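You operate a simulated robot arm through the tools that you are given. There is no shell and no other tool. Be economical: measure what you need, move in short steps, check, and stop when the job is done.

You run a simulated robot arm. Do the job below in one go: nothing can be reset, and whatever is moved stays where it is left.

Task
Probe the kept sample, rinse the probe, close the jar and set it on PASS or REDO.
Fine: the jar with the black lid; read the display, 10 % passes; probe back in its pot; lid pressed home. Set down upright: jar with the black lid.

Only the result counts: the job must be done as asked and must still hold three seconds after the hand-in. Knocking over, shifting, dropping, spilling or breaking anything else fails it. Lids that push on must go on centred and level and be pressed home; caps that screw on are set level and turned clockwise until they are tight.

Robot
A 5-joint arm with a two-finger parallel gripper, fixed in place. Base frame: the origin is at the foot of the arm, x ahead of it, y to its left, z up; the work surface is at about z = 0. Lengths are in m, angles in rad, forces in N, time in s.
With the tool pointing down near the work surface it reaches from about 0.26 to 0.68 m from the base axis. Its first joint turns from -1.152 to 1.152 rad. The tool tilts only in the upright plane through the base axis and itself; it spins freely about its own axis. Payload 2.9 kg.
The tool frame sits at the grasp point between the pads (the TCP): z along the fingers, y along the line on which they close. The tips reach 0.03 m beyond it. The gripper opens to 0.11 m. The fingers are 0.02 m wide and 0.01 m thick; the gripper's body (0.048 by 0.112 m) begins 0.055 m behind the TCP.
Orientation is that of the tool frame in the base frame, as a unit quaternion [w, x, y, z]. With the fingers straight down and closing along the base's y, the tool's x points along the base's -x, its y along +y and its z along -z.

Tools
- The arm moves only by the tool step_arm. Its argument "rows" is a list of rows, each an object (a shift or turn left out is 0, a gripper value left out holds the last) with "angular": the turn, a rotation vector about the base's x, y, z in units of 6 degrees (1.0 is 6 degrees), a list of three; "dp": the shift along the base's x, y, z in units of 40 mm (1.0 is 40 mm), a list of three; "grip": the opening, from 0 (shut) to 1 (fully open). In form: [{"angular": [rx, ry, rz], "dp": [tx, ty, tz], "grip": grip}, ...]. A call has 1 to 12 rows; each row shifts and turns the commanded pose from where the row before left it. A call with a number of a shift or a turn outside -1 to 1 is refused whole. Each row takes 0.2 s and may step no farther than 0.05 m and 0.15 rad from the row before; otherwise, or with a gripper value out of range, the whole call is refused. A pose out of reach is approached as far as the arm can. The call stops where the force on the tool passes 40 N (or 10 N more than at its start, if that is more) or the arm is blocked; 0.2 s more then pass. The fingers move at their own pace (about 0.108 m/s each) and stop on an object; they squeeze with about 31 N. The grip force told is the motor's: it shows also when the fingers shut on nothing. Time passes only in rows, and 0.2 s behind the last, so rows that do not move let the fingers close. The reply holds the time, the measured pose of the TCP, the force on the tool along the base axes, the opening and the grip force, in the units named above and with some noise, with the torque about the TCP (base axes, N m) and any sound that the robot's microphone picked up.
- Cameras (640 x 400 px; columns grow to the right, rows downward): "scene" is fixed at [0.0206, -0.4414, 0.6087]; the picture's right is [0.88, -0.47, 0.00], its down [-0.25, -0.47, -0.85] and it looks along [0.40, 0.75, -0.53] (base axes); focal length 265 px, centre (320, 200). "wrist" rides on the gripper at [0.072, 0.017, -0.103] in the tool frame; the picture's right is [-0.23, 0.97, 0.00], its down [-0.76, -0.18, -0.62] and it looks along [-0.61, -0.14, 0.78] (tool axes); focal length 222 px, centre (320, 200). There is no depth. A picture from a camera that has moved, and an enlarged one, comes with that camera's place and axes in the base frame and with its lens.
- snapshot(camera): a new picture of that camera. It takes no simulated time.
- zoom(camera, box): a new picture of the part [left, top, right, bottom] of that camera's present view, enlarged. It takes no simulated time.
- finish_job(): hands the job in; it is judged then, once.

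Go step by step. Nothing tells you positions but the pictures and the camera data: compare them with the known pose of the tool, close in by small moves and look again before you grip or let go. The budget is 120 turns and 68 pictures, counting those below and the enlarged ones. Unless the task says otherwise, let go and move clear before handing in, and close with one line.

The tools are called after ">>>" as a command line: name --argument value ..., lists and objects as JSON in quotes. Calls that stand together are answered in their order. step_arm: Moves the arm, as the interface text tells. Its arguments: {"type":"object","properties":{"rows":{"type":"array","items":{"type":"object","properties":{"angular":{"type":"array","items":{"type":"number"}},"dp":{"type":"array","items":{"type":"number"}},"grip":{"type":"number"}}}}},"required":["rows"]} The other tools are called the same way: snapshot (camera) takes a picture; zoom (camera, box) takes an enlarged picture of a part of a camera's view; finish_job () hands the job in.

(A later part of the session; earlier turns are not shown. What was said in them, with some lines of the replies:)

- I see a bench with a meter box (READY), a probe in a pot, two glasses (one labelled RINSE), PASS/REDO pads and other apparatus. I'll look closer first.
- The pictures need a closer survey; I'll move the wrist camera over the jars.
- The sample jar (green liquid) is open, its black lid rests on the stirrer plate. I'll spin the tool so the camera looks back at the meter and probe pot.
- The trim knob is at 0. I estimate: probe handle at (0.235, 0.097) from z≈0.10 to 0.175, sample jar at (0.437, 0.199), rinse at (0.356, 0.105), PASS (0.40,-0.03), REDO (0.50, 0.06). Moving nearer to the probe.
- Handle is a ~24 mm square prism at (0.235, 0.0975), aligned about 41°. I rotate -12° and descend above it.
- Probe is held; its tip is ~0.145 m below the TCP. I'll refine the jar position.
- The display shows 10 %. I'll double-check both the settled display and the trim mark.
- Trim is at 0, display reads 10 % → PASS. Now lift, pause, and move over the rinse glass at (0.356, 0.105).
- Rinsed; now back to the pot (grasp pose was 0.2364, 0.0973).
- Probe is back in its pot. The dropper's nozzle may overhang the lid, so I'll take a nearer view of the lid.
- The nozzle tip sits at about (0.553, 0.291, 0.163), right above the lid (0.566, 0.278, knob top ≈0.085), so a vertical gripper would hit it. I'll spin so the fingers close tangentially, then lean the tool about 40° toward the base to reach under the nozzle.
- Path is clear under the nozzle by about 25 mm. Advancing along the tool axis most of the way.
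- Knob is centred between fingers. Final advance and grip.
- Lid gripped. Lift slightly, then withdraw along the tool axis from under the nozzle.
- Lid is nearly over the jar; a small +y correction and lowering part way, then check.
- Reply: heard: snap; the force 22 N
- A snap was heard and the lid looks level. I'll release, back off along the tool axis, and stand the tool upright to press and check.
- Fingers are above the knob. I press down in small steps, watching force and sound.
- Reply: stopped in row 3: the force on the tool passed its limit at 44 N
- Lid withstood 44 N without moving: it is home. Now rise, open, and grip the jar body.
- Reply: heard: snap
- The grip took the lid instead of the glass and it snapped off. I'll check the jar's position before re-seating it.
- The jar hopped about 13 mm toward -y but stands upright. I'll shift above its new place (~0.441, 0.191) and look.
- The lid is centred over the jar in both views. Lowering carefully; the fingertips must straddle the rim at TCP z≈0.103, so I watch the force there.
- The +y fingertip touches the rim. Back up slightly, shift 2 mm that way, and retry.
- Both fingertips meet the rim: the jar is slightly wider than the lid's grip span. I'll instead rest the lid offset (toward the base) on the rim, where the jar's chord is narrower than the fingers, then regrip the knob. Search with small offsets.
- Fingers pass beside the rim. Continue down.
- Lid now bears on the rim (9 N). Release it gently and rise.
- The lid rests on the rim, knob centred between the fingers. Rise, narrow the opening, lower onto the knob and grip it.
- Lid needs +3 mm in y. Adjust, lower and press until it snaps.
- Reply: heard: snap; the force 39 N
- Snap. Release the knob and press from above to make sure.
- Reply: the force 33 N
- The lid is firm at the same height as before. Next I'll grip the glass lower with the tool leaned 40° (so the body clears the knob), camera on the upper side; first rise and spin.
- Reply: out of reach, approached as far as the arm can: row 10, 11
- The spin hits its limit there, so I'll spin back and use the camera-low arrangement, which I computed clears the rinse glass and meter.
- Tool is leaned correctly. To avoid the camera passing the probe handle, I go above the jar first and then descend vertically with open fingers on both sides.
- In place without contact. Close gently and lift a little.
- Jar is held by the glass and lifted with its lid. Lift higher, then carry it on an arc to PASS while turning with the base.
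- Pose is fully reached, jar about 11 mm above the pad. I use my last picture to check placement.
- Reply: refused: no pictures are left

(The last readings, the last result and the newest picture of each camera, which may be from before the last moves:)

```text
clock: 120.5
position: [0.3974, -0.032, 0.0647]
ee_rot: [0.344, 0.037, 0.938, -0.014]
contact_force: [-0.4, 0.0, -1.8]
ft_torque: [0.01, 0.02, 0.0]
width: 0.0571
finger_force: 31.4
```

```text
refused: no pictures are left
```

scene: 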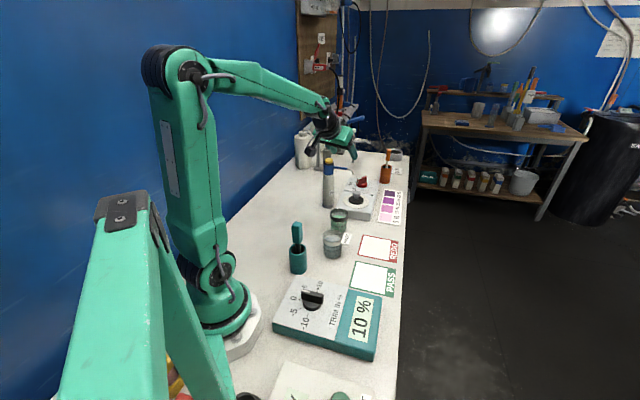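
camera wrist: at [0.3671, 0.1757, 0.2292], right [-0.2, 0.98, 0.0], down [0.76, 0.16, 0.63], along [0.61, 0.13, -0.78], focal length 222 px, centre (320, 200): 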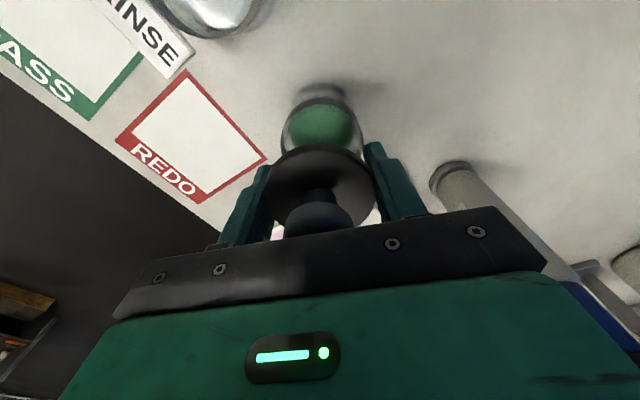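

No pictures remain; I continue by force, lowering until contact.

>>> step_arm --rows '[{"dp": [0, 0, -0.1]}, {"dp": [0, 0, -0.08]}, {"dp": [0, 0, 0]}]'

>>> step_arm --rows '[{"dp": [0, 0, -0.03]}, {"dp": [0, 0, 0]}]'

>>> step_arm --rows '[{"dp": [0, 0, -0.03]}, {"dp": [0, 0, 0]}]'

```text
clock: 121.3
position: [0.3962, -0.031, 0.0566]
ee_rot: [0.344, 0.037, 0.938, -0.014]
contact_force: [0.4, -0.3, -1.9]
ft_torque: [-0.01, 0.03, 0.0]
width: 0.0569
finger_force: 31.0
```

```text
clock: 121.9
position: [0.3976, -0.0309, 0.0564]
ee_rot: [0.345, 0.037, 0.938, -0.014]
contact_force: [-1.2, -0.3, -3.1]
ft_torque: [-0.02, 0.01, 0.01]
width: 0.057
finger_force: 30.6
```

```text
clock: 122.5
position: [0.3985, -0.0317, 0.0548]
ee_rot: [0.345, 0.037, 0.938, -0.013]
contact_force: [-1.0, 0.4, -2.5]
ft_torque: [0.03, 0.01, -0.04]
width: 0.0569
finger_force: 30.8
```

>>> step_arm --rows '[{"dp": [-0.03, 0, -0.02]}, {"dp": [0, 0, 0]}]'

>>> step_arm --rows '[{"dp": [0, 0, -0.025]}, {"dp": [0, 0, 0]}]'

```text
clock: 123.1
position: [0.3969, -0.0316, 0.0536]
ee_rot: [0.344, 0.037, 0.938, -0.014]
contact_force: [0.3, -0.1, -1.0]
ft_torque: [0.0, 0.0, 0.0]
width: 0.057
finger_force: 30.5
```

```text
clock: 123.7
position: [0.3962, -0.0319, 0.0551]
ee_rot: [0.347, 0.037, 0.937, -0.014]
contact_force: [-4.5, -0.9, 11.5]
ft_torque: [-0.2, 0.45, -0.03]
width: 0.0572
finger_force: 30.7
```

Contact made. Unload slightly and open.

>>> step_arm --rows '[{"dp": [0, 0, 0.018]}, {"dp": [0, 0, 0]}]'

>>> step_arm --rows '[{"grip": 0.55}, {"grip": 0.6}, {"grip": 0.7}, {"grip": 0.85}, {"dp": [0, 0, 0]}, {"dp": [0, 0, 0]}]'

```text
clock: 124.3
position: [0.3964, -0.0318, 0.0549]
ee_rot: [0.344, 0.037, 0.938, -0.015]
contact_force: [1.6, 0.6, -0.7]
ft_torque: [-0.04, -0.08, 0.02]
width: 0.0569
finger_force: 30.8
```

```text
clock: 125.7
position: [0.3949, -0.0329, 0.0544]
ee_rot: [0.344, 0.038, 0.938, -0.015]
contact_force: [-0.8, -0.6, -0.1]
ft_torque: [0.01, -0.01, -0.02]
width: 0.0934
finger_force: 0.0
```

Released. Rise straight up, clear of the jar.

>>> step_arm --rows '[{"dp": [0, 0, 0.2]}, {"dp": [0, 0, 0.4]}, {"dp": [0, 0, 0.6]}, {"dp": [0, 0, 0.8]}, {"dp": [0, 0, 0.9]}, {"dp": [0, 0, 0.9]}, {"dp": [0, 0, 0.9]}, {"dp": [0, 0, 0]}, {"dp": [0, 0, 0]}]'

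```text
clock: 127.7
position: [0.3937, -0.0317, 0.2413]
ee_rot: [0.344, 0.036, 0.938, -0.013]
contact_force: [-0.2, -0.7, -0.2]
ft_torque: [-0.03, -0.02, 0.0]
width: 0.0933
finger_force: 0.1
```

The arm rose with no contact forces or sounds, and everything is in place, so I'm handing in.

>>> finish_job

```text
The job is handed in.
```

The sample read 10 % with the trim at 0, so I rinsed the probe, put it back in its pot, pressed the black lid home and set the jar on PASS. I had no pictures left for the final set-down, so its position on PASS and uprightness rest on arm position and force readings. On the first try at lifting the jar the lid came off and the jar hopped about 13 mm. I saw no spill, and I re-seated the lid and pressed it again.
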